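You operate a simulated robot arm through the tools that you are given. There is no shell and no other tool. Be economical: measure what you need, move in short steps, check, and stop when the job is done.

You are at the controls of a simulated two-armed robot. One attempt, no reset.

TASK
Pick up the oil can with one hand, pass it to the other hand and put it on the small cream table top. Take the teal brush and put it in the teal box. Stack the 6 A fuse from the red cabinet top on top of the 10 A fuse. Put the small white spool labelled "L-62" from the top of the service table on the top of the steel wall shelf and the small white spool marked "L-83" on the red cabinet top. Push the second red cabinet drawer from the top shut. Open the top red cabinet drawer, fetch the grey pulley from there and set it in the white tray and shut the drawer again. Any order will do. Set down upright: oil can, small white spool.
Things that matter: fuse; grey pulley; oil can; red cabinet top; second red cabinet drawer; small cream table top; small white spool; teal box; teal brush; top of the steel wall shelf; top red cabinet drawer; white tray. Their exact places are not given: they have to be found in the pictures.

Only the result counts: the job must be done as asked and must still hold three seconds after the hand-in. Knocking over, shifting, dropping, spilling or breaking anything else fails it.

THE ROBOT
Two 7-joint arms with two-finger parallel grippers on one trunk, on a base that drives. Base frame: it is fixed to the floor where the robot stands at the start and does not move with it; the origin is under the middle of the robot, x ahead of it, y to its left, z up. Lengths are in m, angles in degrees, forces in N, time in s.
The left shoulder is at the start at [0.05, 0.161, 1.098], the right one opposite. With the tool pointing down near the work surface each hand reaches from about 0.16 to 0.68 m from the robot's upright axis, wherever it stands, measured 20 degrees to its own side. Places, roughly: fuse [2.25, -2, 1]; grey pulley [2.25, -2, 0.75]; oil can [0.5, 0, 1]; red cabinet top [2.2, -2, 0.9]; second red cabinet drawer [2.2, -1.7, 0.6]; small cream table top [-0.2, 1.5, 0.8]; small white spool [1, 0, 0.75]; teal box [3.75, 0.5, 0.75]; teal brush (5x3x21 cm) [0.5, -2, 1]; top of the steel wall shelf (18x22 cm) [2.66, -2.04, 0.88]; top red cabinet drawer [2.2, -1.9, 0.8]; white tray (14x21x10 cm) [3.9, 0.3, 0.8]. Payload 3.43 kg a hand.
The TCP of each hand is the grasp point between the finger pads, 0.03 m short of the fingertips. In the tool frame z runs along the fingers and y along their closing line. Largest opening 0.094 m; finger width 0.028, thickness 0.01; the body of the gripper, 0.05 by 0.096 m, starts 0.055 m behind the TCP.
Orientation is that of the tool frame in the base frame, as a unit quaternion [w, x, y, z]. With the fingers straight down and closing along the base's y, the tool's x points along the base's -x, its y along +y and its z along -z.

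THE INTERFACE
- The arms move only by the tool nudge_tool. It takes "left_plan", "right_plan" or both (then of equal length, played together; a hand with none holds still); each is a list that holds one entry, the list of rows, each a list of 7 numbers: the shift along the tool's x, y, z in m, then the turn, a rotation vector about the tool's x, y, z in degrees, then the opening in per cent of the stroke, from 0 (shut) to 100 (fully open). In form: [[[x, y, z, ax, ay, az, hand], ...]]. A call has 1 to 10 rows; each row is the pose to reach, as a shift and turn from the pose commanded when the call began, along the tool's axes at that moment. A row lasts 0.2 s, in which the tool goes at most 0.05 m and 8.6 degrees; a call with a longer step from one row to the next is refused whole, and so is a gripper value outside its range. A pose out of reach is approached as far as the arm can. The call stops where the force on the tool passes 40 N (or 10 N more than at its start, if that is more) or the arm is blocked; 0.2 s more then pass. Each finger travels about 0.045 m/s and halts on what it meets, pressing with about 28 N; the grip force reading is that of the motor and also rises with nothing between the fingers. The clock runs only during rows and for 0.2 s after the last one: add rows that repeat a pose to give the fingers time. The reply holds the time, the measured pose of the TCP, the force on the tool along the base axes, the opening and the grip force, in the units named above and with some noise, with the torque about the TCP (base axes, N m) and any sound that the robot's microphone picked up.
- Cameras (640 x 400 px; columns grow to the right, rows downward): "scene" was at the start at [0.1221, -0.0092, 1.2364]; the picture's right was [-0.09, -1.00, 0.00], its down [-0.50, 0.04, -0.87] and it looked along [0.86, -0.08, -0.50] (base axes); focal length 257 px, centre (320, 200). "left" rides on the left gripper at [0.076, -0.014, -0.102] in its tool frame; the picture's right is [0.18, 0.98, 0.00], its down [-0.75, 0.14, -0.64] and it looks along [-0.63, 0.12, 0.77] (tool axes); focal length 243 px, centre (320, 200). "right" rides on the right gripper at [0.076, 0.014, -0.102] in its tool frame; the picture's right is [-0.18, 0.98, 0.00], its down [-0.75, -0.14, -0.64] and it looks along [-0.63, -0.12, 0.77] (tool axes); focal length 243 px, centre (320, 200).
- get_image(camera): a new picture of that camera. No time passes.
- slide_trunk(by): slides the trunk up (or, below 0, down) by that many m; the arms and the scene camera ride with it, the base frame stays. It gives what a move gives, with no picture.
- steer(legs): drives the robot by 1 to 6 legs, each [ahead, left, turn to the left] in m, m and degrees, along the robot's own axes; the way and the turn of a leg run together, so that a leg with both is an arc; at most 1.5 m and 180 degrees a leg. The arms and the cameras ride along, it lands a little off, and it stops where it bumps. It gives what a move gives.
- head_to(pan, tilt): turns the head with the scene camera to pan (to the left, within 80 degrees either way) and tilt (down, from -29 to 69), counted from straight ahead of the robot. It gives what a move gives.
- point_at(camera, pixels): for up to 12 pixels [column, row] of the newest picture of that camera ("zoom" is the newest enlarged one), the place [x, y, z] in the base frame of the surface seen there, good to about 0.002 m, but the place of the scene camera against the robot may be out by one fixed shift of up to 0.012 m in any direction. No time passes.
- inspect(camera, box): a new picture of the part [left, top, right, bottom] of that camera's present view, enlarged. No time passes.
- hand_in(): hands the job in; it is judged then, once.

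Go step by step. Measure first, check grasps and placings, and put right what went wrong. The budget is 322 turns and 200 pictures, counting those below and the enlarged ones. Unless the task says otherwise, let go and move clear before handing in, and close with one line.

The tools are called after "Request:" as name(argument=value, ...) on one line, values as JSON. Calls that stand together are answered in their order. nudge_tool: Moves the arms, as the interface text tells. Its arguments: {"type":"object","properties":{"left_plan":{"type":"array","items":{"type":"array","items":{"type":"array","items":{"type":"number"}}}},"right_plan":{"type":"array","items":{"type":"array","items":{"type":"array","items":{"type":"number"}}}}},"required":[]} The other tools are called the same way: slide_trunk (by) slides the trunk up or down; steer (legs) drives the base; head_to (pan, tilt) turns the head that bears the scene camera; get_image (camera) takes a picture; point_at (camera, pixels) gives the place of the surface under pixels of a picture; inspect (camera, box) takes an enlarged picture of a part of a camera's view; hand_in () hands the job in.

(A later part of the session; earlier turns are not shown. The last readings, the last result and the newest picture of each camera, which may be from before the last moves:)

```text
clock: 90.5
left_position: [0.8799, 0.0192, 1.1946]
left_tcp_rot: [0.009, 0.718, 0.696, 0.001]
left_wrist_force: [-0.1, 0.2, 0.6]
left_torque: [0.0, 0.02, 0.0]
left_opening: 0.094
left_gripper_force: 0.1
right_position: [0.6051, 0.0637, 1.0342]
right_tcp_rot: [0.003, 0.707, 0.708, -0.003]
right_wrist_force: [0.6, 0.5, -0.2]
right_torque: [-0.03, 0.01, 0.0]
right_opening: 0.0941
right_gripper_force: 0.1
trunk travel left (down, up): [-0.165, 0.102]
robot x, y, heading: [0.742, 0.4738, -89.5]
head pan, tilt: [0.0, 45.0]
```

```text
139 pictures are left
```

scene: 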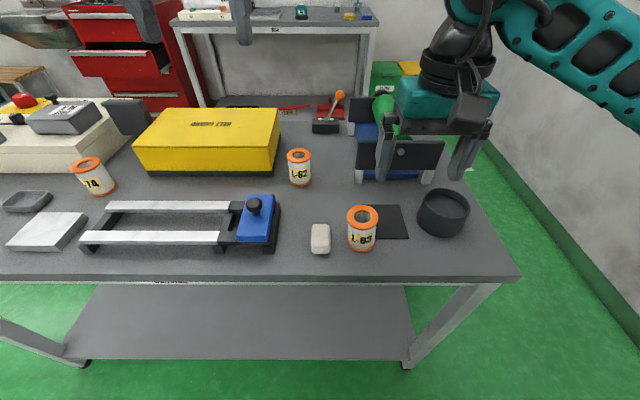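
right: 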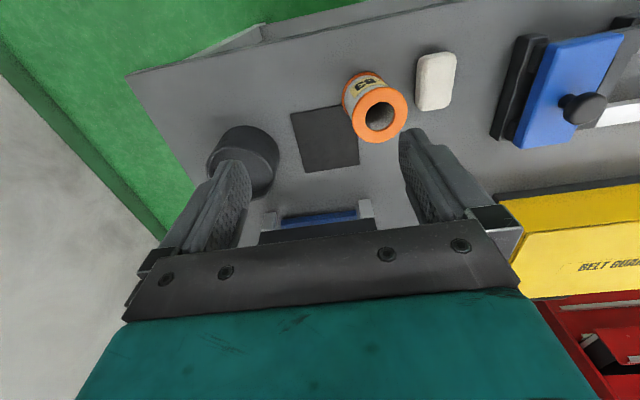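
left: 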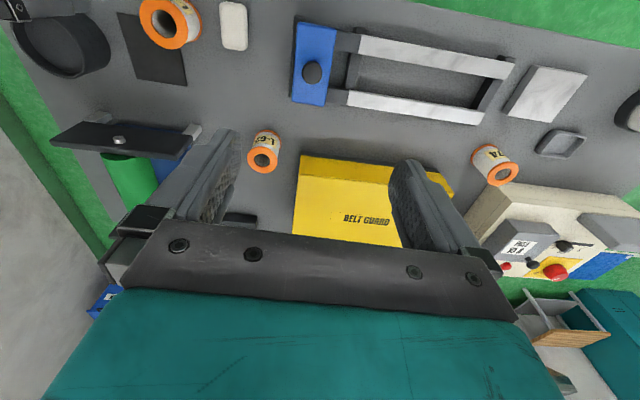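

Spools 83 and 62 are identified. Measure their top rings with the hand cameras.

Request:
point_at(camera="right", pixels=[[379, 92], [379, 139], [353, 115], [405, 115], [378, 130], [362, 115], [396, 115]])

Request:
point_at(camera="left", pixels=[[263, 148], [261, 171], [249, 159], [276, 160], [262, 169], [261, 150], [251, 161], [274, 159]])

Request:
inspect(camera="left", box=[220, 110, 310, 190])

Request:
point_at(camera="scene", pixels=[[361, 210], [361, 222], [361, 207], [299, 151], [299, 159], [170, 183], [377, 225], [300, 184], [361, 250]])

```text
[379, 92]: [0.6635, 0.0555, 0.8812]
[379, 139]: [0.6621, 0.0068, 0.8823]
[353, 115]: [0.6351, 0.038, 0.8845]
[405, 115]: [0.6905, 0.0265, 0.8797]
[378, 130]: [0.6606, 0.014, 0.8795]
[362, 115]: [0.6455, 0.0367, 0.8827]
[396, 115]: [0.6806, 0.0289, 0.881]
```

```text
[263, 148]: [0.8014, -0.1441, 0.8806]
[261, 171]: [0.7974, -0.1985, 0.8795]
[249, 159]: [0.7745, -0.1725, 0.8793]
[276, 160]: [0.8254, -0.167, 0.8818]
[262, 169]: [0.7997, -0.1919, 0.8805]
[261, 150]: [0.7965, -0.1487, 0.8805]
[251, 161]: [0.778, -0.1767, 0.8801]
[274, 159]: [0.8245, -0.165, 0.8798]
```

```text
5.00 times, centred on (265, 150) of left
```

zoom: 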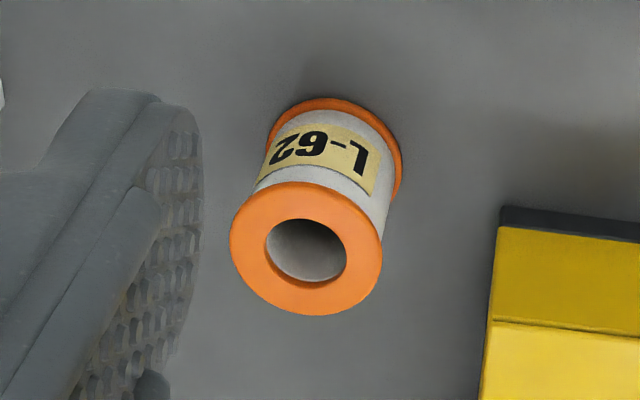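

```text
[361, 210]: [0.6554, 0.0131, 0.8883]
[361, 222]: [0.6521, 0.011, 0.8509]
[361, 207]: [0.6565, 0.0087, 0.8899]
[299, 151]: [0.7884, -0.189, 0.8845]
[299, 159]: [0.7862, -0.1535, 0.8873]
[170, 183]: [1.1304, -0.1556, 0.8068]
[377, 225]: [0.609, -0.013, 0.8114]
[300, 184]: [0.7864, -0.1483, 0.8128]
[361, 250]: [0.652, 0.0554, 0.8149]
```

Spool 83 centre (0.663,0.031), spool 62 centre (0.800,-0.171), Ø0.055, top z 0.881. Move both hands above them, 0.07 m short.

Request:
nudge_tool(left_plan=[[[-0.03, -0.012, 0.033, 0, 0, 0, 78], [-0.06, -0.025, 0.066, 0, 0, 0, 78], [-0.09, -0.037, 0.099, 0, 0, 0, 78], [-0.12, -0.05, 0.132, 0, 0, 0, 78], [-0.15, -0.062, 0.165, 0, 0, 0, 78], [-0.18, -0.074, 0.2, 0, 0, 0, 78], [-0.19, -0.077, 0.24, 0, 0, 0, 78], [-0.19, -0.077, 0.263, 0, 0, 0, 78]]], right_plan=[[[-0.006, 0.01, 0, 0, 0, 0, 85], [-0.012, 0.02, 0, 0, 0, 0, 85], [-0.018, 0.03, 0, 0, 0, 0, 85], [-0.024, 0.04, 0, 0, 0, 0, 85], [-0.03, 0.05, 0.02, 0, 0, 0, 85], [-0.033, 0.058, 0.05, 0, 0, 0, 85], [-0.033, 0.058, 0.09, 0, 0, 0, 85], [-0.033, 0.058, 0.1, 0, 0, 0, 85]]])

Request:
get_image(camera="left")

Request:
get_image(camera="right")

Request:
get_image(camera="scene")

```text
clock: 92.3
left_position: [0.8096, -0.1534, 0.9315]
left_tcp_rot: [0.008, 0.718, 0.696, 0.003]
left_wrist_force: [-0.1, -0.5, 0.9]
left_torque: [-0.02, 0.02, 0.0]
left_opening: 0.0733
left_gripper_force: 0.1
left hand out of reach, approached as far as the arm can: row 6, 7, 8
right_position: [0.6631, 0.0304, 0.9329]
right_tcp_rot: [0.003, 0.706, 0.708, -0.004]
right_wrist_force: [0.4, 0.6, -0.4]
right_torque: [-0.01, 0.02, -0.01]
right_opening: 0.08
right_gripper_force: 0.2
trunk travel left (down, up): [-0.165, 0.102]
robot x, y, heading: [0.7408, 0.4723, -89.7]
head pan, tilt: [0.0, 45.0]
```

```text
137 pictures are left
```

left: 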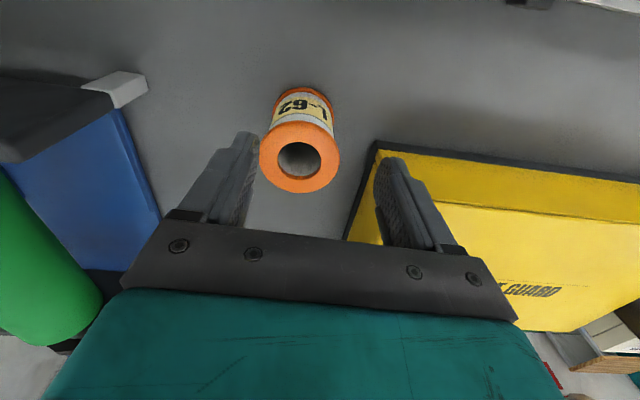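

```text
136 pictures are left
```

right: 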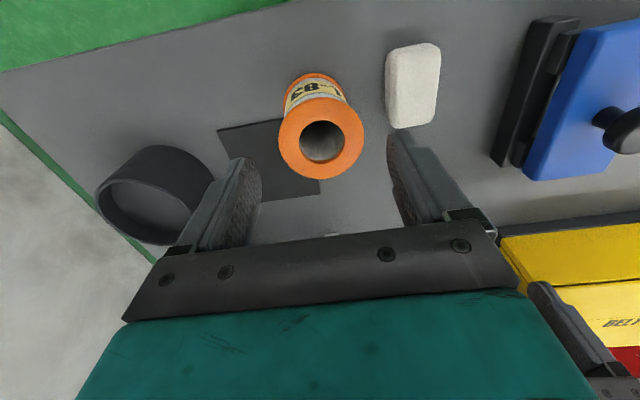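

```text
135 pictures are left
```

scene: 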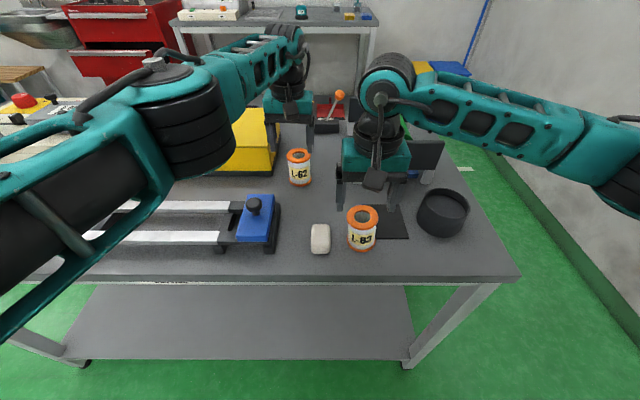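

Right is aligned over 83; the left is 2 cm short of reach. Grip 83 with the right hand first.

Request:
nudge_tool(right_plan=[[[0, 0, 0.025, 0, 0, 0, 85], [0, 0, 0.05, 0, 0, 0, 85], [0, 0, 0.073, 0, 0, 0, 85], [0, 0, 0.073, 0, 0, 0, 30], [0, 0, 0.073, 0, 0, 0, 30], [0, 0, 0.073, 0, 0, 0, 30], [0, 0, 0.073, 0, 0, 0, 30]]])

Request:
nudge_tool(right_plan=[[[0, 0, -0.03, 0, 0, 0, 30], [0, 0, -0.07, 0, 0, 0, 30], [0, 0, -0.11, 0, 0, 0, 30], [0, 0, -0.15, 0, 0, 0, 30]]])

Request:
get_image(camera="right")

```text
clock: 93.9
left_position: [0.8096, -0.1548, 0.9327]
left_tcp_rot: [0.008, 0.717, 0.697, 0.002]
left_wrist_force: [-0.3, -0.4, 0.3]
left_torque: [-0.03, 0.01, 0.01]
left_opening: 0.0734
left_gripper_force: 0.0
right_position: [0.663, 0.0297, 0.862]
right_tcp_rot: [0.003, 0.707, 0.707, -0.003]
right_wrist_force: [-1.0, -0.4, 0.7]
right_torque: [-0.02, 0.09, 0.0]
right_opening: 0.059
right_gripper_force: 27.7
trunk travel left (down, up): [-0.165, 0.102]
robot x, y, heading: [0.7411, 0.4734, -89.6]
head pan, tilt: [0.0, 45.0]
```

```text
clock: 94.9
left_position: [0.8096, -0.1544, 0.9319]
left_tcp_rot: [0.008, 0.718, 0.696, 0.002]
left_wrist_force: [-0.7, 0.2, 1.0]
left_torque: [0.0, 0.02, 0.04]
left_opening: 0.0732
left_gripper_force: 0.1
right_position: [0.6619, 0.0308, 1.0124]
right_tcp_rot: [0.003, 0.706, 0.708, -0.004]
right_wrist_force: [-0.2, 0.2, -2.0]
right_torque: [0.03, -0.01, -0.01]
right_opening: 0.0587
right_gripper_force: 27.8
trunk travel left (down, up): [-0.165, 0.102]
robot x, y, heading: [0.7423, 0.4723, -89.9]
head pan, tilt: [0.0, 45.0]
```

```text
134 pictures are left
```

right: 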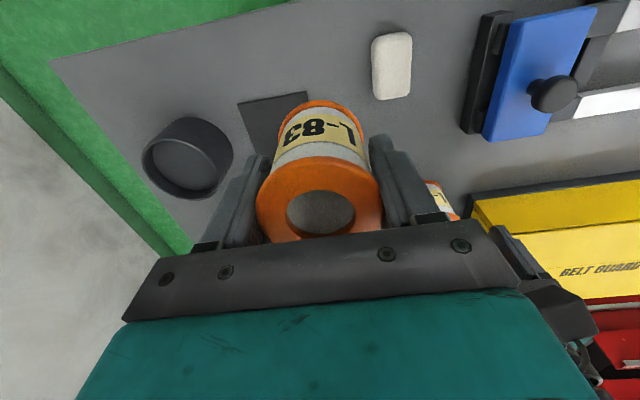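

L-83 is held firmly. Raise the left hand a bit, drive ahead 0.05 m, and re-aim at 62.

Request:
nudge_tool(left_plan=[[[0, 0, -0.03, 0, 0, 0, 78], [0, -0.008, -0.05, 0, 0, 0, 78]]])

Request:
steer(legs=[[0.05, 0, 0]])

Request:
get_image(camera="left")

```text
clock: 95.5
left_position: [0.8025, -0.1514, 0.9809]
left_tcp_rot: [0.009, 0.717, 0.697, 0.002]
left_wrist_force: [0.2, 0.4, -0.5]
left_torque: [-0.01, 0.02, 0.01]
left_opening: 0.0733
left_gripper_force: 0.0
right_position: [0.6631, 0.0306, 1.0117]
right_tcp_rot: [0.003, 0.706, 0.708, -0.003]
right_wrist_force: [0.1, -0.3, -1.2]
right_torque: [0.04, 0.06, 0.0]
right_opening: 0.0588
right_gripper_force: 27.8
trunk travel left (down, up): [-0.165, 0.102]
robot x, y, heading: [0.7438, 0.4731, -89.7]
head pan, tilt: [0.0, 45.0]
```

```text
clock: 96.4
left_position: [0.801, -0.2012, 0.9811]
left_tcp_rot: [0.008, 0.718, 0.696, 0.001]
left_wrist_force: [0.3, -0.5, -0.6]
left_torque: [0.01, 0.01, -0.01]
left_opening: 0.0734
left_gripper_force: 0.0
right_position: [0.6617, -0.018, 1.0103]
right_tcp_rot: [0.003, 0.706, 0.708, -0.002]
right_wrist_force: [-0.1, -0.1, -1.0]
right_torque: [0.07, 0.01, 0.0]
right_opening: 0.059
right_gripper_force: 28.1
trunk travel left (down, up): [-0.165, 0.102]
robot x, y, heading: [0.7404, 0.4205, -90.0]
head pan, tilt: [0.0, 45.0]
```

```text
133 pictures are left
```

left: 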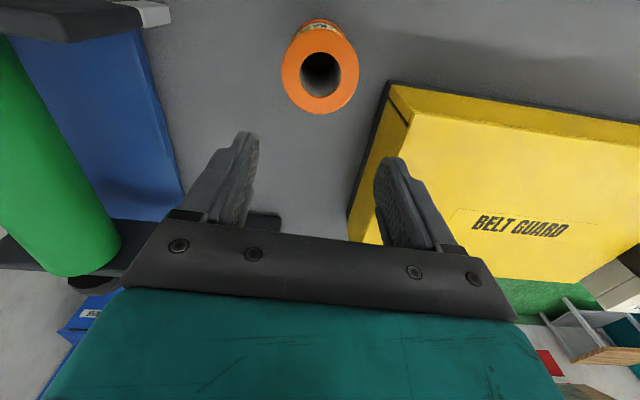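

Request:
point_at(camera="left", pixels=[[320, 33], [320, 112], [284, 73], [356, 73], [400, 90], [395, 125], [365, 200], [356, 238]])

```text
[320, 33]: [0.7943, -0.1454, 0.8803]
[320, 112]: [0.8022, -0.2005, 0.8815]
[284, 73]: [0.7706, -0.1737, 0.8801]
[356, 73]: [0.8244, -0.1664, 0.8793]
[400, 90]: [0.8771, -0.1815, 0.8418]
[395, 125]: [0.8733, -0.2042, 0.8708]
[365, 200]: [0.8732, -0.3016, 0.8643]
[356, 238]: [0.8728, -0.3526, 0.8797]
```

Spool 62 centre is (0.798,-0.173). Move above and down, then grip.

Request:
nudge_tool(left_plan=[[[0.029, -0.005, 0, 0, 0, 0, 78], [0.029, -0.005, 0.04, 0, 0, 0, 78], [0.029, -0.005, 0.08, 0, 0, 0, 78], [0.029, -0.005, 0.119, 0, 0, 0, 78], [0.029, -0.005, 0.119, 0, 0, 0, 30], [0.029, -0.005, 0.119, 0, 0, 0, 30], [0.029, -0.005, 0.119, 0, 0, 0, 30]]])

Request:
nudge_tool(left_plan=[[[0, 0, -0.03, 0, 0, 0, 30], [0, 0, -0.07, 0, 0, 0, 30], [0, 0, -0.11, 0, 0, 0, 30], [0, 0, -0.15, 0, 0, 0, 30]]])

Request:
get_image(camera="left")

Request:
get_image(camera="scene")

```text
clock: 98.0
left_position: [0.7987, -0.1735, 0.8607]
left_tcp_rot: [0.009, 0.718, 0.696, 0.001]
left_wrist_force: [0.3, -0.1, -0.1]
left_torque: [0.0, 0.01, -0.02]
left_opening: 0.0594
left_gripper_force: 28.2
right_position: [0.6625, -0.0186, 1.0099]
right_tcp_rot: [0.003, 0.707, 0.707, -0.002]
right_wrist_force: [-0.8, -0.3, -1.4]
right_torque: [-0.01, 0.03, 0.0]
right_opening: 0.0589
right_gripper_force: 27.7
trunk travel left (down, up): [-0.165, 0.102]
robot x, y, heading: [0.7401, 0.4232, -89.7]
head pan, tilt: [0.0, 45.0]
```

```text
clock: 99.0
left_position: [0.795, -0.1718, 1.0111]
left_tcp_rot: [0.009, 0.718, 0.696, 0.001]
left_wrist_force: [0.1, -0.6, -1.4]
left_torque: [0.02, 0.0, 0.0]
left_opening: 0.0593
left_gripper_force: 28.2
right_position: [0.6629, -0.0174, 1.0105]
right_tcp_rot: [0.003, 0.707, 0.708, -0.003]
right_wrist_force: [0.1, 0.0, -2.2]
right_torque: [0.01, -0.01, 0.01]
right_opening: 0.059
right_gripper_force: 27.8
trunk travel left (down, up): [-0.165, 0.102]
robot x, y, heading: [0.7437, 0.4265, -90.1]
head pan, tilt: [0.0, 45.0]
```

```text
132 pictures are left
```

left: 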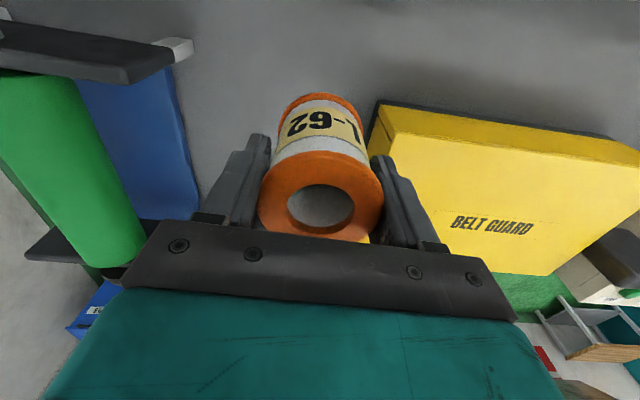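

```text
131 pictures are left
```

scene: 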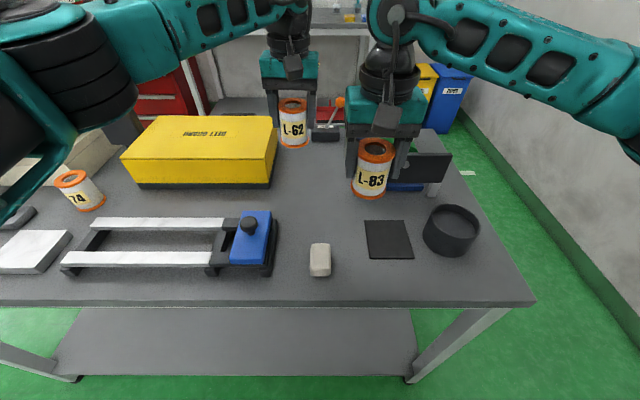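

Both spools are held. Raise the trunk, back off and drive round the west end of the table into the south aisle.

Request:
slide_trunk(by=0.1)

Request:
steer(legs=[[-0.16, 0, 0], [0, -0.74, 0], [1.0, 0, 0], [0.72, 0, 0], [0, 0, 90]])

Request:
head_to(pan=-10, tilt=20)

Request:
get_image(camera="scene")

```text
clock: 100.3
left_position: [0.7979, -0.1714, 1.1096]
left_tcp_rot: [0.009, 0.718, 0.696, 0.0]
left_wrist_force: [0.4, -0.2, -2.7]
left_torque: [0.02, -0.03, 0.02]
left_opening: 0.0595
left_gripper_force: 28.1
right_position: [0.6632, -0.0186, 1.1111]
right_tcp_rot: [0.003, 0.707, 0.707, -0.003]
right_wrist_force: [0.5, -0.6, -2.2]
right_torque: [0.01, -0.02, -0.04]
right_opening: 0.0588
right_gripper_force: 28.2
trunk travel left (down, up): [-0.265, 0.002]
robot x, y, heading: [0.744, 0.4221, -89.8]
head pan, tilt: [0.0, 45.0]
```

```text
clock: 105.9
left_position: [0.3076, -0.0105, 1.11]
left_tcp_rot: [0.008, 0.718, 0.696, 0.001]
left_wrist_force: [-0.3, -0.3, -1.7]
left_torque: [-0.04, -0.05, -0.01]
left_opening: 0.0594
left_gripper_force: 28.3
right_position: [0.1713, 0.1432, 1.1106]
right_tcp_rot: [0.003, 0.706, 0.708, -0.002]
right_wrist_force: [-0.1, -0.7, -1.7]
right_torque: [0.01, 0.01, -0.02]
right_opening: 0.0587
right_gripper_force: 28.5
trunk travel left (down, up): [-0.265, 0.002]
robot x, y, heading: [0.2515, 0.5854, -89.8]
head pan, tilt: [0.0, 45.0]
stopped in leg 2: the robot was blocked; the commanded pose is now the measured one
```

```text
clock: 106.8
left_position: [0.3088, -0.0119, 1.109]
left_tcp_rot: [0.008, 0.717, 0.697, 0.001]
left_wrist_force: [0.7, -0.2, -1.4]
left_torque: [0.01, 0.0, 0.0]
left_opening: 0.059
left_gripper_force: 28.1
right_position: [0.1748, 0.1434, 1.1102]
right_tcp_rot: [0.002, 0.706, 0.708, -0.003]
right_wrist_force: [-0.2, -0.6, -0.8]
right_torque: [-0.02, -0.01, -0.01]
right_opening: 0.0591
right_gripper_force: 28.2
trunk travel left (down, up): [-0.265, 0.002]
robot x, y, heading: [0.255, 0.5828, -89.8]
head pan, tilt: [-10.0, 20.0]
```

```text
130 pictures are left
```

scene: 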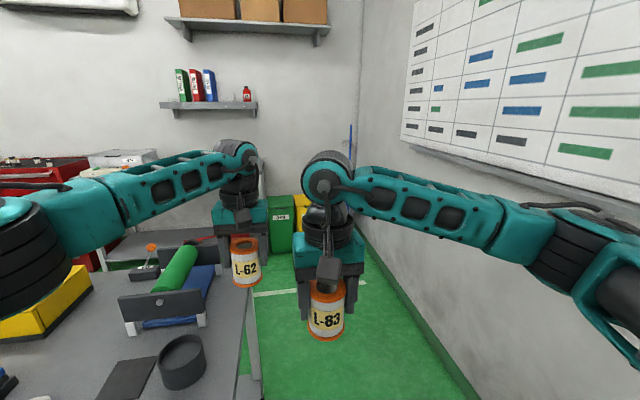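

The right elbow reached the wall. Extend the right hand forward to narrow that elbow, then retry.

Request:
steer(legs=[[0, 0.05, 0]])

Request:
nudge_tool(right_plan=[[[-0.04, 0, 0, 0, 0, 0, 30], [-0.08, 0.01, 0, 0, 0, 0, 30], [-0.12, 0.02, 0, 0, 0, 0, 30], [-0.16, 0.03, 0, 0, 0, 0, 30], [-0.19, 0.04, 0, 0, 0, 0, 30]]])

Request:
head_to(pan=-50, tilt=20)

Request:
get_image(camera="scene")

```text
clock: 107.9
left_position: [0.3581, -0.012, 1.1091]
left_tcp_rot: [0.009, 0.718, 0.696, 0.001]
left_wrist_force: [-0.4, -0.2, -1.6]
left_torque: [0.02, 0.03, 0.0]
left_opening: 0.0592
left_gripper_force: 28.4
right_position: [0.2244, 0.1441, 1.1103]
right_tcp_rot: [0.002, 0.706, 0.708, -0.003]
right_wrist_force: [0.1, -0.6, -1.6]
right_torque: [0.01, 0.01, -0.01]
right_opening: 0.0588
right_gripper_force: 28.0
trunk travel left (down, up): [-0.265, 0.002]
robot x, y, heading: [0.3073, 0.5866, -89.9]
head pan, tilt: [-10.0, 20.0]
```

```text
clock: 109.1
left_position: [0.3718, -0.016, 1.1108]
left_tcp_rot: [0.011, 0.706, 0.708, 0.003]
left_wrist_force: [0.5, -1.1, -2.4]
left_torque: [0.07, 0.13, 0.07]
left_opening: 0.0593
left_gripper_force: 28.0
right_position: [0.2716, -0.0275, 1.1124]
right_tcp_rot: [0.001, 0.687, 0.727, -0.01]
right_wrist_force: [-1.6, 0.8, -2.0]
right_torque: [-0.08, -0.15, -0.01]
right_opening: 0.0589
right_gripper_force: 28.4
right hand out of reach, approached as far as the arm can: row 5
trunk travel left (down, up): [-0.265, 0.002]
robot x, y, heading: [0.3055, 0.5889, -89.9]
head pan, tilt: [-10.0, 20.0]
stopped in row 5 (left hand): the force on the tool passed its limit at 42 N (the readings are from after the stop); the commanded pose is now the measured one
```

```text
clock: 110.2
left_position: [0.3711, -0.0159, 1.11]
left_tcp_rot: [0.013, 0.706, 0.708, 0.004]
left_wrist_force: [2.9, 1.5, -1.5]
left_torque: [-0.22, 0.31, -0.03]
left_opening: 0.0593
left_gripper_force: 28.1
right_position: [0.2702, -0.0291, 1.1126]
right_tcp_rot: [0.0, 0.686, 0.727, -0.01]
right_wrist_force: [-3.8, -2.5, -0.2]
right_torque: [0.22, -0.37, -0.14]
right_opening: 0.0591
right_gripper_force: 27.9
trunk travel left (down, up): [-0.265, 0.002]
robot x, y, heading: [0.3059, 0.584, -90.1]
head pan, tilt: [-50.0, 20.0]
```

```text
129 pictures are left
```

scene: 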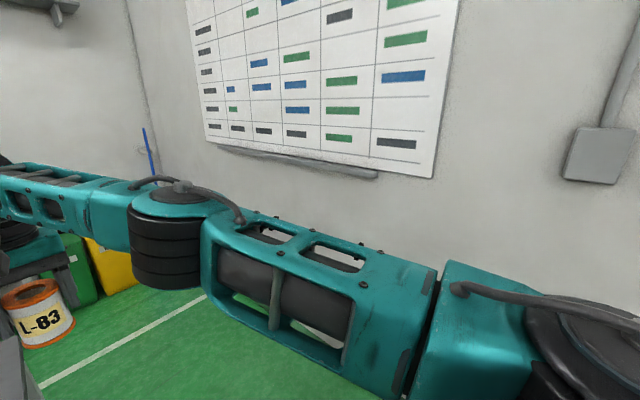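

The two hands touched (0.10 m apart). Separate the right hand 0.05 m to its side.

Request:
nudge_tool(right_plan=[[[0, -0.02, 0, 0, 0, 0, 30], [0, -0.04, 0, 0, 0, 0, 30], [0, -0.06, 0, 0, 0, 0, 30]]])

Request:
get_image(camera="left")

Request:
get_image(camera="right")

```text
clock: 111.0
left_position: [0.3696, -0.0152, 1.1114]
left_tcp_rot: [0.013, 0.706, 0.708, 0.004]
left_wrist_force: [0.1, 0.5, -1.8]
left_torque: [-0.01, -0.03, 0.03]
left_opening: 0.0592
left_gripper_force: 28.2
right_position: [0.2108, -0.0308, 1.1132]
right_tcp_rot: [0.0, 0.687, 0.727, -0.008]
right_wrist_force: [-0.1, -0.3, -0.6]
right_torque: [0.0, -0.03, 0.0]
right_opening: 0.0588
right_gripper_force: 27.9
trunk travel left (down, up): [-0.265, 0.002]
robot x, y, heading: [0.3049, 0.588, -89.9]
head pan, tilt: [-50.0, 20.0]
```

```text
128 pictures are left
```

left: 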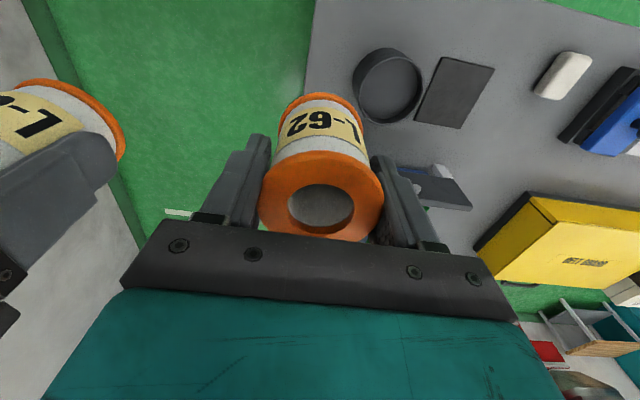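

```text
127 pictures are left
```

right: 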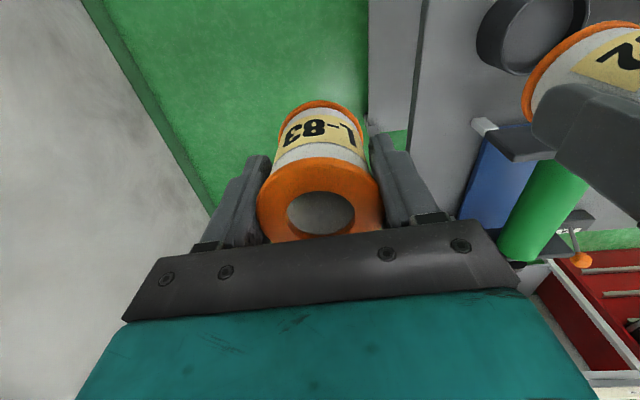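

Spools intact. Sidestep right 0.32 and drive south.

Request:
steer(legs=[[0, -0.32, 0], [1.0, 0, 0], [0.72, 0, 0], [0, 0, 90]])

Request:
head_to(pan=-15, tilt=15)

Request:
get_image(camera="scene")

```text
clock: 112.4
left_position: [0.3142, -0.0163, 1.1095]
left_tcp_rot: [0.013, 0.706, 0.708, 0.004]
left_wrist_force: [0.3, -0.4, -1.1]
left_torque: [0.01, -0.03, 0.0]
left_opening: 0.059
left_gripper_force: 28.4
right_position: [0.1568, -0.0317, 1.1124]
right_tcp_rot: [0.002, 0.687, 0.727, -0.008]
right_wrist_force: [0.2, -0.3, -2.0]
right_torque: [0.02, -0.02, 0.03]
right_opening: 0.0588
right_gripper_force: 27.8
trunk travel left (down, up): [-0.265, 0.002]
robot x, y, heading: [0.2507, 0.586, -89.9]
head pan, tilt: [-50.0, 20.0]
stopped in leg 1: the robot was blocked; the commanded pose is now the measured one
```

```text
clock: 113.4
left_position: [0.3168, -0.016, 1.11]
left_tcp_rot: [0.012, 0.706, 0.708, 0.004]
left_wrist_force: [0.3, 0.2, -2.6]
left_torque: [0.05, -0.01, -0.01]
left_opening: 0.0593
left_gripper_force: 28.2
right_position: [0.1572, -0.0318, 1.1123]
right_tcp_rot: [0.001, 0.686, 0.728, -0.009]
right_wrist_force: [0.0, 0.7, -2.3]
right_torque: [0.0, 0.0, -0.02]
right_opening: 0.0592
right_gripper_force: 28.4
trunk travel left (down, up): [-0.265, 0.002]
robot x, y, heading: [0.2467, 0.584, -89.9]
head pan, tilt: [-15.0, 15.0]
```

```text
126 pictures are left
```

scene: 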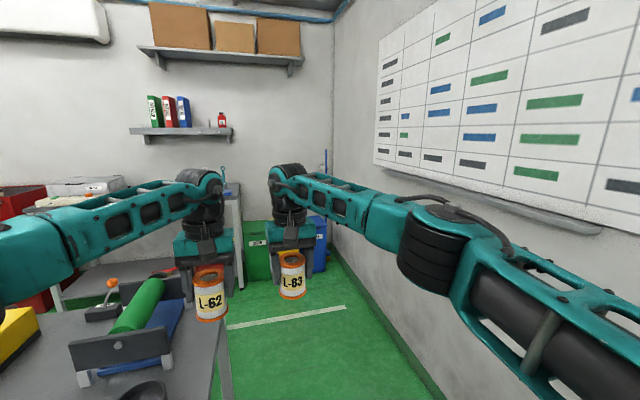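

Blocked at the same x, so it is probably the base's rear against the bin. Go ahead 0.12 m first, then sidestep.

Request:
steer(legs=[[0.13, 0, 0], [0, -0.28, 0]])

Request:
head_to(pan=-80, tilt=45)

Request:
get_image(camera="scene")

```text
clock: 117.3
left_position: [0.035, -0.1465, 1.1098]
left_tcp_rot: [0.013, 0.706, 0.708, 0.004]
left_wrist_force: [-0.2, 0.1, -1.5]
left_torque: [0.01, -0.01, 0.0]
left_opening: 0.0589
left_gripper_force: 28.5
right_position: [-0.1257, -0.1609, 1.1136]
right_tcp_rot: [0.001, 0.687, 0.727, -0.009]
right_wrist_force: [0.1, 0.1, -0.6]
right_torque: [-0.03, 0.0, -0.01]
right_opening: 0.059
right_gripper_force: 27.8
trunk travel left (down, up): [-0.265, 0.002]
robot x, y, heading: [-0.033, 0.4521, -90.2]
head pan, tilt: [-15.0, 15.0]
```

```text
clock: 118.7
left_position: [0.0341, -0.1474, 1.1101]
left_tcp_rot: [0.013, 0.707, 0.707, 0.004]
left_wrist_force: [0.1, 0.3, -1.4]
left_torque: [0.02, 0.01, 0.02]
left_opening: 0.059
left_gripper_force: 28.4
right_position: [-0.1249, -0.1617, 1.1124]
right_tcp_rot: [0.0, 0.688, 0.726, -0.009]
right_wrist_force: [0.3, -0.3, -1.1]
right_torque: [-0.03, -0.01, 0.0]
right_opening: 0.0592
right_gripper_force: 28.0
trunk travel left (down, up): [-0.265, 0.002]
robot x, y, heading: [-0.0346, 0.4542, -89.8]
head pan, tilt: [-80.0, 45.0]
```

```text
125 pictures are left
```

scene: 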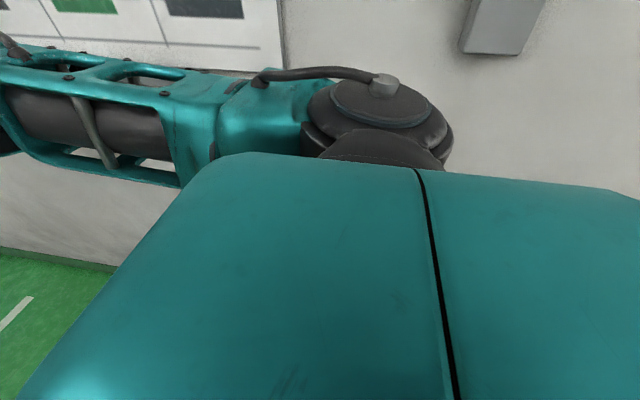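

Passed the bin. Drive south 1.55 m and turn to face east.

Request:
steer(legs=[[0.8, 0, 0], [0.75, 0, 0], [0, 0, 90]])

Request:
head_to(pan=-15, tilt=18)

Request:
get_image(camera="scene")

```text
clock: 130.5
left_position: [0.5707, -1.0499, 1.1107]
left_tcp_rot: [0.006, 0.007, 1.0, 0.012]
left_wrist_force: [0.5, 0.2, -1.5]
left_torque: [-0.03, -0.02, -0.01]
left_opening: 0.0592
left_gripper_force: 28.2
right_position: [0.5839, -1.2097, 1.1126]
right_tcp_rot: [0.007, -0.02, 1.0, -0.006]
right_wrist_force: [0.4, 0.2, -1.5]
right_torque: [0.0, -0.01, 0.01]
right_opening: 0.0594
right_gripper_force: 27.8
trunk travel left (down, up): [-0.265, 0.002]
robot x, y, heading: [-0.0316, -1.1042, -0.8]
head pan, tilt: [-80.0, 45.0]
```

```text
clock: 131.8
left_position: [0.5715, -1.0489, 1.1095]
left_tcp_rot: [0.006, 0.006, 1.0, 0.012]
left_wrist_force: [-0.2, -0.3, -2.2]
left_torque: [0.01, 0.01, 0.0]
left_opening: 0.0592
left_gripper_force: 28.0
right_position: [0.5835, -1.2099, 1.1128]
right_tcp_rot: [0.007, -0.021, 1.0, -0.007]
right_wrist_force: [0.5, 0.2, -1.5]
right_torque: [-0.01, -0.01, 0.04]
right_opening: 0.0588
right_gripper_force: 28.2
trunk travel left (down, up): [-0.265, 0.002]
robot x, y, heading: [-0.0324, -1.104, -0.9]
head pan, tilt: [-15.0, 18.0]
```

```text
124 pictures are left
```

scene: 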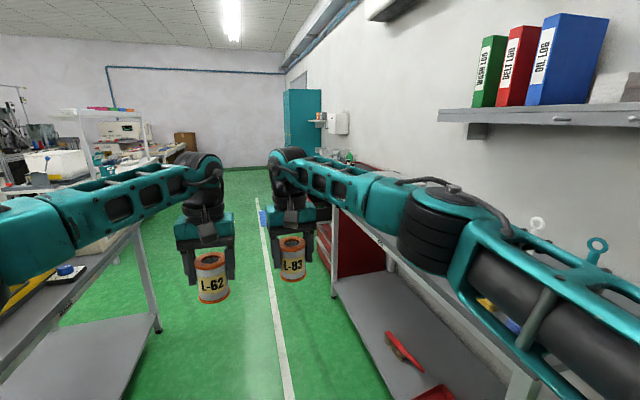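

Check how far the right elbow reaches over the bench before driving east.

Request:
point_at(camera="scene", pixels=[[440, 240], [500, 250], [580, 290], [470, 205], [597, 245], [537, 225], [375, 225], [400, 345], [150, 320], [330, 245], [350, 165], [110, 260]])

```text
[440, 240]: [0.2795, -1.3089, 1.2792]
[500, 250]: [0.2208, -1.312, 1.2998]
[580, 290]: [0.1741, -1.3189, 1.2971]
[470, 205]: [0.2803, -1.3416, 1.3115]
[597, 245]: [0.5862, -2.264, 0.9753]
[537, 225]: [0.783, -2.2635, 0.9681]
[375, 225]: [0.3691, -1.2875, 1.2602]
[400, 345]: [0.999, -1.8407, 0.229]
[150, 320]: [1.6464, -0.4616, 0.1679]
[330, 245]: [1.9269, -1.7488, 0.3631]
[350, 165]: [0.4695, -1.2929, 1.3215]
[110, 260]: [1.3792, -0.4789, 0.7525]
```

Elbow is at y≈-1.34, well clear. Drive 1.4 m east.

Request:
steer(legs=[[1.35, 0.05, 0]])

Request:
head_to(pan=-40, tilt=25)

Request:
get_image(camera="scene")

```text
clock: 138.6
left_position: [1.9228, -1.012, 1.1101]
left_tcp_rot: [0.007, 0.004, 1.0, 0.012]
left_wrist_force: [-0.3, 0.0, -2.5]
left_torque: [-0.02, 0.0, 0.02]
left_opening: 0.0595
left_gripper_force: 27.2
right_position: [1.9363, -1.1716, 1.1129]
right_tcp_rot: [0.007, -0.023, 1.0, -0.006]
right_wrist_force: [0.6, 0.1, -1.2]
right_torque: [-0.01, 0.04, 0.0]
right_opening: 0.059
right_gripper_force: 28.1
trunk travel left (down, up): [-0.265, 0.002]
robot x, y, heading: [1.323, -1.0717, -0.5]
head pan, tilt: [-15.0, 18.0]
```

```text
clock: 139.5
left_position: [1.9228, -1.0114, 1.1096]
left_tcp_rot: [0.006, 0.004, 1.0, 0.012]
left_wrist_force: [0.4, 0.1, -0.8]
left_torque: [0.0, 0.03, 0.0]
left_opening: 0.0591
left_gripper_force: 27.8
right_position: [1.9372, -1.1718, 1.1124]
right_tcp_rot: [0.008, -0.023, 1.0, -0.006]
right_wrist_force: [-0.7, 0.5, -1.6]
right_torque: [0.0, 0.02, 0.02]
right_opening: 0.0591
right_gripper_force: 27.9
trunk travel left (down, up): [-0.265, 0.002]
robot x, y, heading: [1.321, -1.0767, -0.5]
head pan, tilt: [-40.0, 25.0]
```

```text
123 pictures are left
```

scene: 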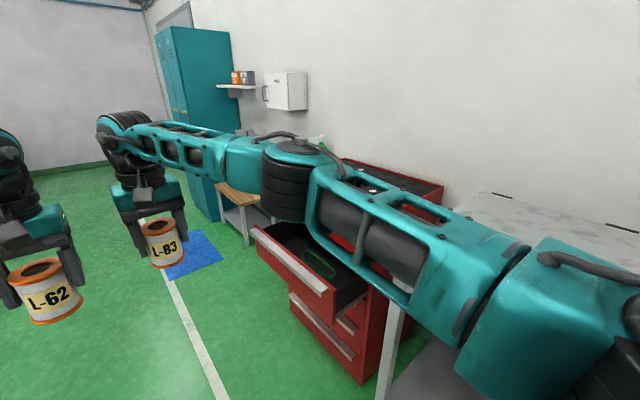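

Drive on to x≈2.2 and turn to face the cabinet.

Request:
steer(legs=[[0.88, 0.12, 0], [0, 0, -89.5]])

Request:
head_to(pan=15, tilt=25)

Request:
get_image(camera="scene")

```text
clock: 148.0
left_position: [2.2599, -1.5613, 1.1098]
left_tcp_rot: [0.013, 0.708, 0.706, 0.004]
left_wrist_force: [-0.3, 0.2, -1.9]
left_torque: [0.03, 0.0, 0.02]
left_opening: 0.0592
left_gripper_force: 27.2
right_position: [2.1017, -1.5749, 1.1134]
right_tcp_rot: [0.001, 0.689, 0.725, -0.01]
right_wrist_force: [-0.1, 0.5, -2.1]
right_torque: [0.0, -0.02, -0.03]
right_opening: 0.0592
right_gripper_force: 28.1
trunk travel left (down, up): [-0.265, 0.002]
robot x, y, heading: [2.1979, -0.9588, -90.4]
head pan, tilt: [-40.0, 25.0]
```

```text
clock: 149.2
left_position: [2.2614, -1.5603, 1.1116]
left_tcp_rot: [0.013, 0.708, 0.706, 0.004]
left_wrist_force: [-0.2, 0.3, -1.8]
left_torque: [0.01, -0.03, -0.01]
left_opening: 0.0591
left_gripper_force: 28.0
right_position: [2.1014, -1.5744, 1.1139]
right_tcp_rot: [0.001, 0.689, 0.725, -0.008]
right_wrist_force: [-0.3, -0.7, -1.5]
right_torque: [0.04, 0.03, -0.01]
right_opening: 0.0592
right_gripper_force: 27.5
trunk travel left (down, up): [-0.265, 0.002]
robot x, y, heading: [2.1974, -0.9606, -90.7]
head pan, tilt: [15.0, 25.0]
```

```text
122 pictures are left
```

scene: 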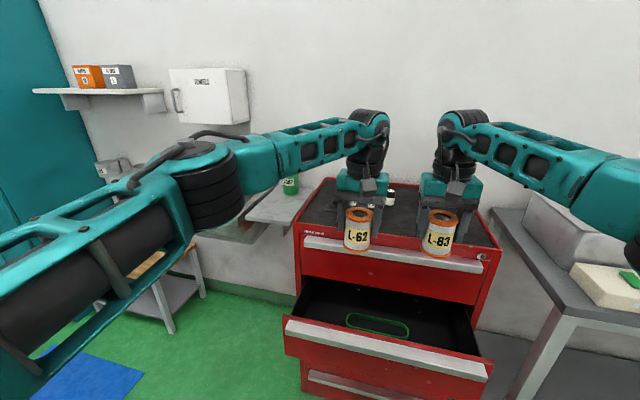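

The steel shelf next to the cabinet is at (270,207), with a green item on it. Measure shelf and cabinet.

Request:
point_at(camera="scene", pixels=[[250, 215], [280, 215], [290, 185], [295, 205], [245, 222], [315, 225], [330, 195], [400, 215], [480, 235], [390, 195], [345, 180], [310, 195]])

Request:
inspect(camera="scene", box=[230, 140, 510, 300])

Request:
get_image(camera="left")

Request:
get_image(camera="right")

```text
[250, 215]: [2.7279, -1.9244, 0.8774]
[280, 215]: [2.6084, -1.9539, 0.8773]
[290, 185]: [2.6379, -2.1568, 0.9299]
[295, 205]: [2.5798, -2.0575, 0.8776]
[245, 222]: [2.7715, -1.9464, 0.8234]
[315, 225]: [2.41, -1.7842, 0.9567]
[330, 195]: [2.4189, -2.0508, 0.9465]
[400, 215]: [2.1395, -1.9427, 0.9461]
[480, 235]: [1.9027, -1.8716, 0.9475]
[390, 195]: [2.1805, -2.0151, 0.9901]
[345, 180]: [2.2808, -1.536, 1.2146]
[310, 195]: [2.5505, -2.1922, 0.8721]
```

```text
2.29 times, centred on (370, 220) of scene
```

zoom: 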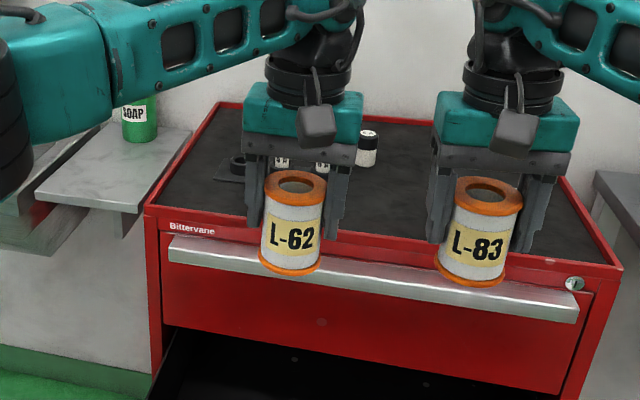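

```text
120 pictures are left
```

left: 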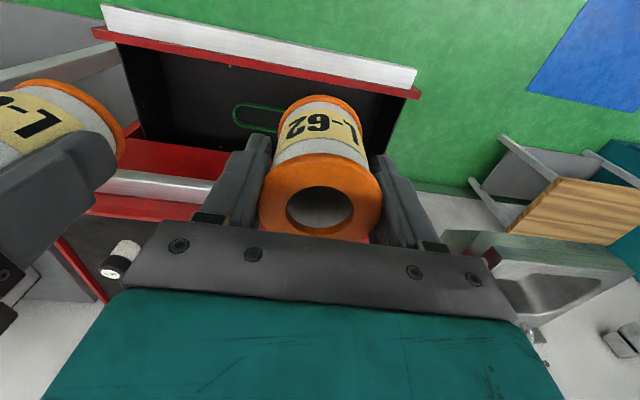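

```text
119 pictures are left
```

right: 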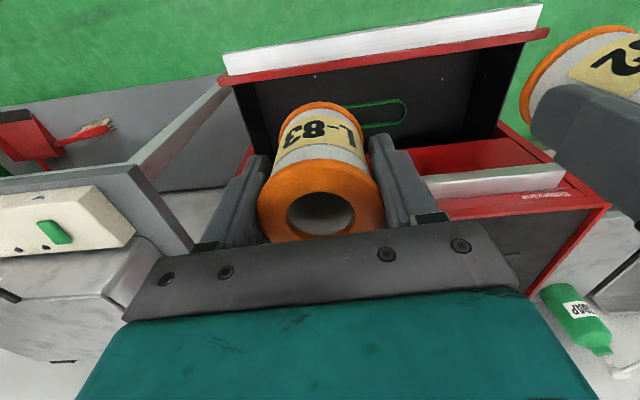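

Measure drawer fronts and the cabinet front edge to plan the distances.

Request:
point_at(camera="scene", pixels=[[290, 330], [380, 350], [490, 370], [285, 345], [340, 245], [470, 265], [350, 300], [310, 235], [492, 245], [305, 380], [460, 340], [420, 390]])

Request:
head_to(pan=0, tilt=50)

Request:
get_image(camera="scene")

```text
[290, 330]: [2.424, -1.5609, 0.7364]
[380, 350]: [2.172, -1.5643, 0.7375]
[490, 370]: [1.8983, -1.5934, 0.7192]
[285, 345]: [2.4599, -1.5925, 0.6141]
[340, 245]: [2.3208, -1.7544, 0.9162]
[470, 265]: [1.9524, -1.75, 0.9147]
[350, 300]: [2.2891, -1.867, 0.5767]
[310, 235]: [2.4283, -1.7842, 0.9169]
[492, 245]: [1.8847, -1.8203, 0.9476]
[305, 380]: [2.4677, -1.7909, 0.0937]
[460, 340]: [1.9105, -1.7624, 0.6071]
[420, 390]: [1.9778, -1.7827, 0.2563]
```

```text
clock: 150.1
left_position: [2.2617, -1.5616, 1.1107]
left_tcp_rot: [0.013, 0.708, 0.706, 0.003]
left_wrist_force: [0.1, -0.1, -1.4]
left_torque: [0.01, -0.03, 0.01]
left_opening: 0.0592
left_gripper_force: 28.1
right_position: [2.1017, -1.5752, 1.1126]
right_tcp_rot: [0.002, 0.689, 0.725, -0.009]
right_wrist_force: [-0.8, 0.5, -0.6]
right_torque: [0.01, 0.0, -0.02]
right_opening: 0.0592
right_gripper_force: 28.3
trunk travel left (down, up): [-0.265, 0.002]
robot x, y, heading: [2.1976, -0.9605, -90.4]
head pan, tilt: [0.0, 50.0]
```

```text
118 pictures are left
```

scene: 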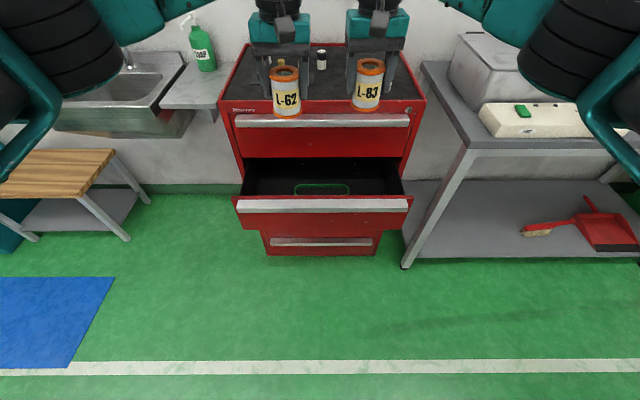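

Cabinet front at y≈-1.78, drawer front at y≈-1.57. Drive ahead 0.26 m so the right hand can set L-83 on the cabinet top.

Request:
steer(legs=[[0.26, 0, 0.5]])

Request:
nudge_tool(right_plan=[[[0, -0.03, 0, 0, 0, 0, 30], [0, -0.06, 0, 0, 0, 0, 30], [0, -0.09, 0, 0, 0, 0, 30]]], left_plan=[[[0, 0.03, 0, 0, 0, 0, 30], [0, 0.06, 0, 0, 0, 0, 30], [0, 0.09, 0, 0, 0, 0, 30]]])

Request:
head_to(pan=0, tilt=35)

Request:
get_image(camera="scene")

Request:
get_image(camera="right")

```text
clock: 152.0
left_position: [2.268, -1.8178, 1.1105]
left_tcp_rot: [0.012, 0.705, 0.709, 0.004]
left_wrist_force: [-0.1, -0.3, -1.4]
left_torque: [-0.02, 0.01, -0.03]
left_opening: 0.0591
left_gripper_force: 27.9
right_position: [2.1084, -1.8353, 1.1127]
right_tcp_rot: [0.001, 0.686, 0.728, -0.008]
right_wrist_force: [0.6, -0.3, -2.3]
right_torque: [0.03, -0.01, 0.0]
right_opening: 0.0593
right_gripper_force: 28.4
trunk travel left (down, up): [-0.265, 0.002]
robot x, y, heading: [2.2002, -1.2201, -89.7]
head pan, tilt: [0.0, 50.0]
```

```text
clock: 152.8
left_position: [2.3587, -1.8163, 1.1135]
left_tcp_rot: [0.012, 0.705, 0.709, 0.004]
left_wrist_force: [0.3, 0.1, -1.4]
left_torque: [0.04, 0.02, 0.01]
left_opening: 0.0592
left_gripper_force: 27.7
right_position: [2.0183, -1.8389, 1.1139]
right_tcp_rot: [0.0, 0.685, 0.728, -0.009]
right_wrist_force: [0.3, -0.3, -2.3]
right_torque: [-0.01, 0.03, -0.01]
right_opening: 0.0592
right_gripper_force: 28.1
trunk travel left (down, up): [-0.265, 0.002]
robot x, y, heading: [2.1969, -1.2146, -89.5]
head pan, tilt: [0.0, 50.0]
```

```text
clock: 153.5
left_position: [2.359, -1.8171, 1.1137]
left_tcp_rot: [0.013, 0.704, 0.71, 0.004]
left_wrist_force: [-0.3, 0.2, -1.1]
left_torque: [-0.01, -0.02, 0.01]
left_opening: 0.0589
left_gripper_force: 27.9
right_position: [2.019, -1.8405, 1.1134]
right_tcp_rot: [0.001, 0.685, 0.728, -0.008]
right_wrist_force: [-0.2, -0.3, -1.4]
right_torque: [0.02, 0.01, -0.02]
right_opening: 0.0596
right_gripper_force: 27.7
trunk travel left (down, up): [-0.265, 0.002]
robot x, y, heading: [2.1935, -1.2159, -89.9]
head pan, tilt: [0.0, 35.0]
```

```text
117 pictures are left
```

scene: 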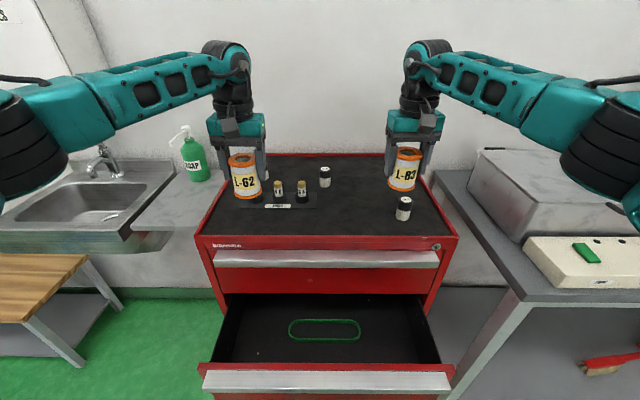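

```text
116 pictures are left
```

right: 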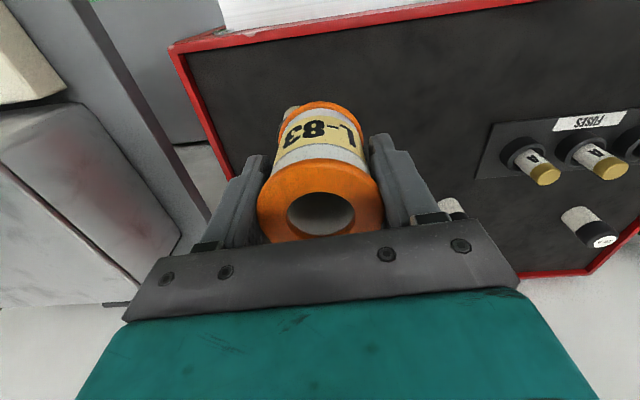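

I see a "FUSES" holder with two upright fuses and two loose capped fuses at (325,176) and (404,208). Zoom in.

Request:
inspect(camera="scene", box=[230, 150, 430, 240])

Request:
inspect(camera="right", box=[460, 80, 640, 270])

Request:
point_at(camera="scene", pixels=[[325, 168], [325, 184], [404, 200], [404, 218], [278, 184], [302, 184], [278, 202], [290, 206], [390, 180], [425, 185], [360, 220]])

Request:
get_image(camera="left")

```text
3.20 times, centred on (330, 195) of scene
```

zoom: 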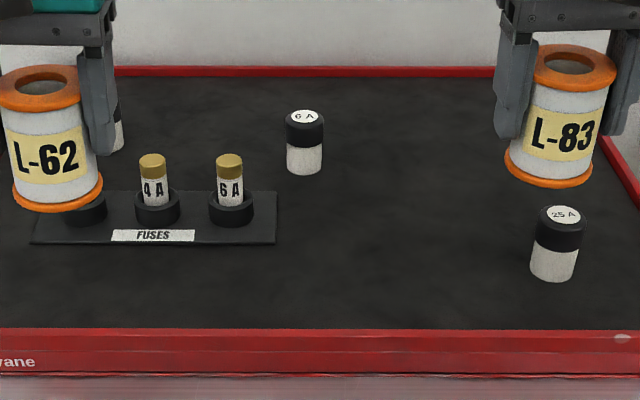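

```text
2.11 times, centred on (550, 175) of right
```

zoom: 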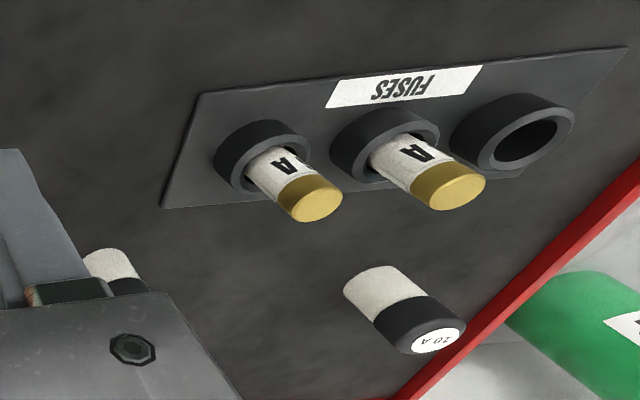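

```text
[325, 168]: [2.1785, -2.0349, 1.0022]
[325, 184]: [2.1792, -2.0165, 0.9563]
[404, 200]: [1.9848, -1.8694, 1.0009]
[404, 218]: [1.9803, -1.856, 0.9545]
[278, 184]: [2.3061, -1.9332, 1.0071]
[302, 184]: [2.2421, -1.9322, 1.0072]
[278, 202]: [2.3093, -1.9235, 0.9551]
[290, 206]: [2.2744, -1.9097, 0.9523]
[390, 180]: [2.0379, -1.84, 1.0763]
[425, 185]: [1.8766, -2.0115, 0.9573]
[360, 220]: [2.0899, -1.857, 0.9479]
```

```text
113 pictures are left
```

left: 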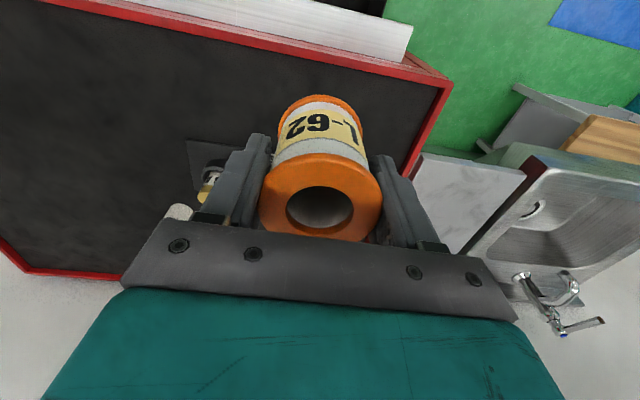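

Loose fuses: 6 A at (2.18,-2.04), 25 A at (1.99,-1.88), a third one behind L-62. I'll set L-83 down at about (2.09,-1.86), clear of them.

Request:
nudge_tool(right_plan=[[[-0.012, 0.035, 0, 0, 0, 0, 30], [-0.024, 0.07, 0, 0, 0, 0, 30], [-0.024, 0.07, 0.04, 0, 0, 0, 30], [-0.024, 0.07, 0.08, 0, 0, 0, 30], [-0.024, 0.07, 0.1, 0, 0, 0, 30], [-0.024, 0.07, 0.106, 0, 0, 0, 30]]])

Request:
nudge_tool(right_plan=[[[0, 0, 0.002, 0, 0, 0, 30], [0, 0, 0.004, 0, 0, 0, 30], [0, 0, 0.006, 0, 0, 0, 30]]])

Request:
inspect(camera="scene", box=[300, 100, 460, 240])

```text
clock: 154.9
left_position: [2.3588, -1.8157, 1.1139]
left_tcp_rot: [0.013, 0.705, 0.709, 0.004]
left_wrist_force: [0.1, -0.1, -1.7]
left_torque: [0.03, 0.02, 0.01]
left_opening: 0.0589
left_gripper_force: 27.9
right_position: [2.0892, -1.8585, 1.014]
right_tcp_rot: [0.001, 0.685, 0.728, -0.009]
right_wrist_force: [0.4, 0.3, -1.4]
right_torque: [0.01, 0.02, -0.01]
right_opening: 0.0593
right_gripper_force: 28.4
right hand out of reach, approached as far as the arm can: row 2, 6
trunk travel left (down, up): [-0.265, 0.002]
robot x, y, heading: [2.1957, -1.2199, -89.8]
head pan, tilt: [0.0, 35.0]
```

```text
clock: 155.7
left_position: [2.3585, -1.8164, 1.1137]
left_tcp_rot: [0.013, 0.705, 0.71, 0.003]
left_wrist_force: [-0.5, -0.8, -0.8]
left_torque: [-0.02, -0.03, 0.01]
left_opening: 0.0591
left_gripper_force: 28.4
right_position: [2.0883, -1.8574, 1.0076]
right_tcp_rot: [0.001, 0.686, 0.728, -0.009]
right_wrist_force: [-0.6, -0.4, -1.4]
right_torque: [-0.01, 0.02, -0.05]
right_opening: 0.0593
right_gripper_force: 28.3
trunk travel left (down, up): [-0.265, 0.002]
robot x, y, heading: [2.1959, -1.2199, -89.6]
head pan, tilt: [0.0, 35.0]
```

```text
2.86 times, centred on (380, 170) of scene
```

zoom: 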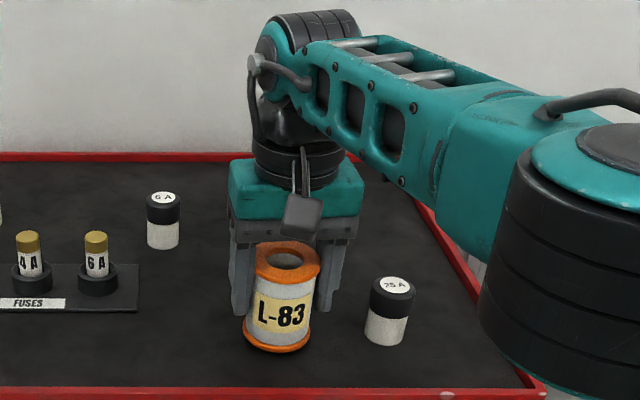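

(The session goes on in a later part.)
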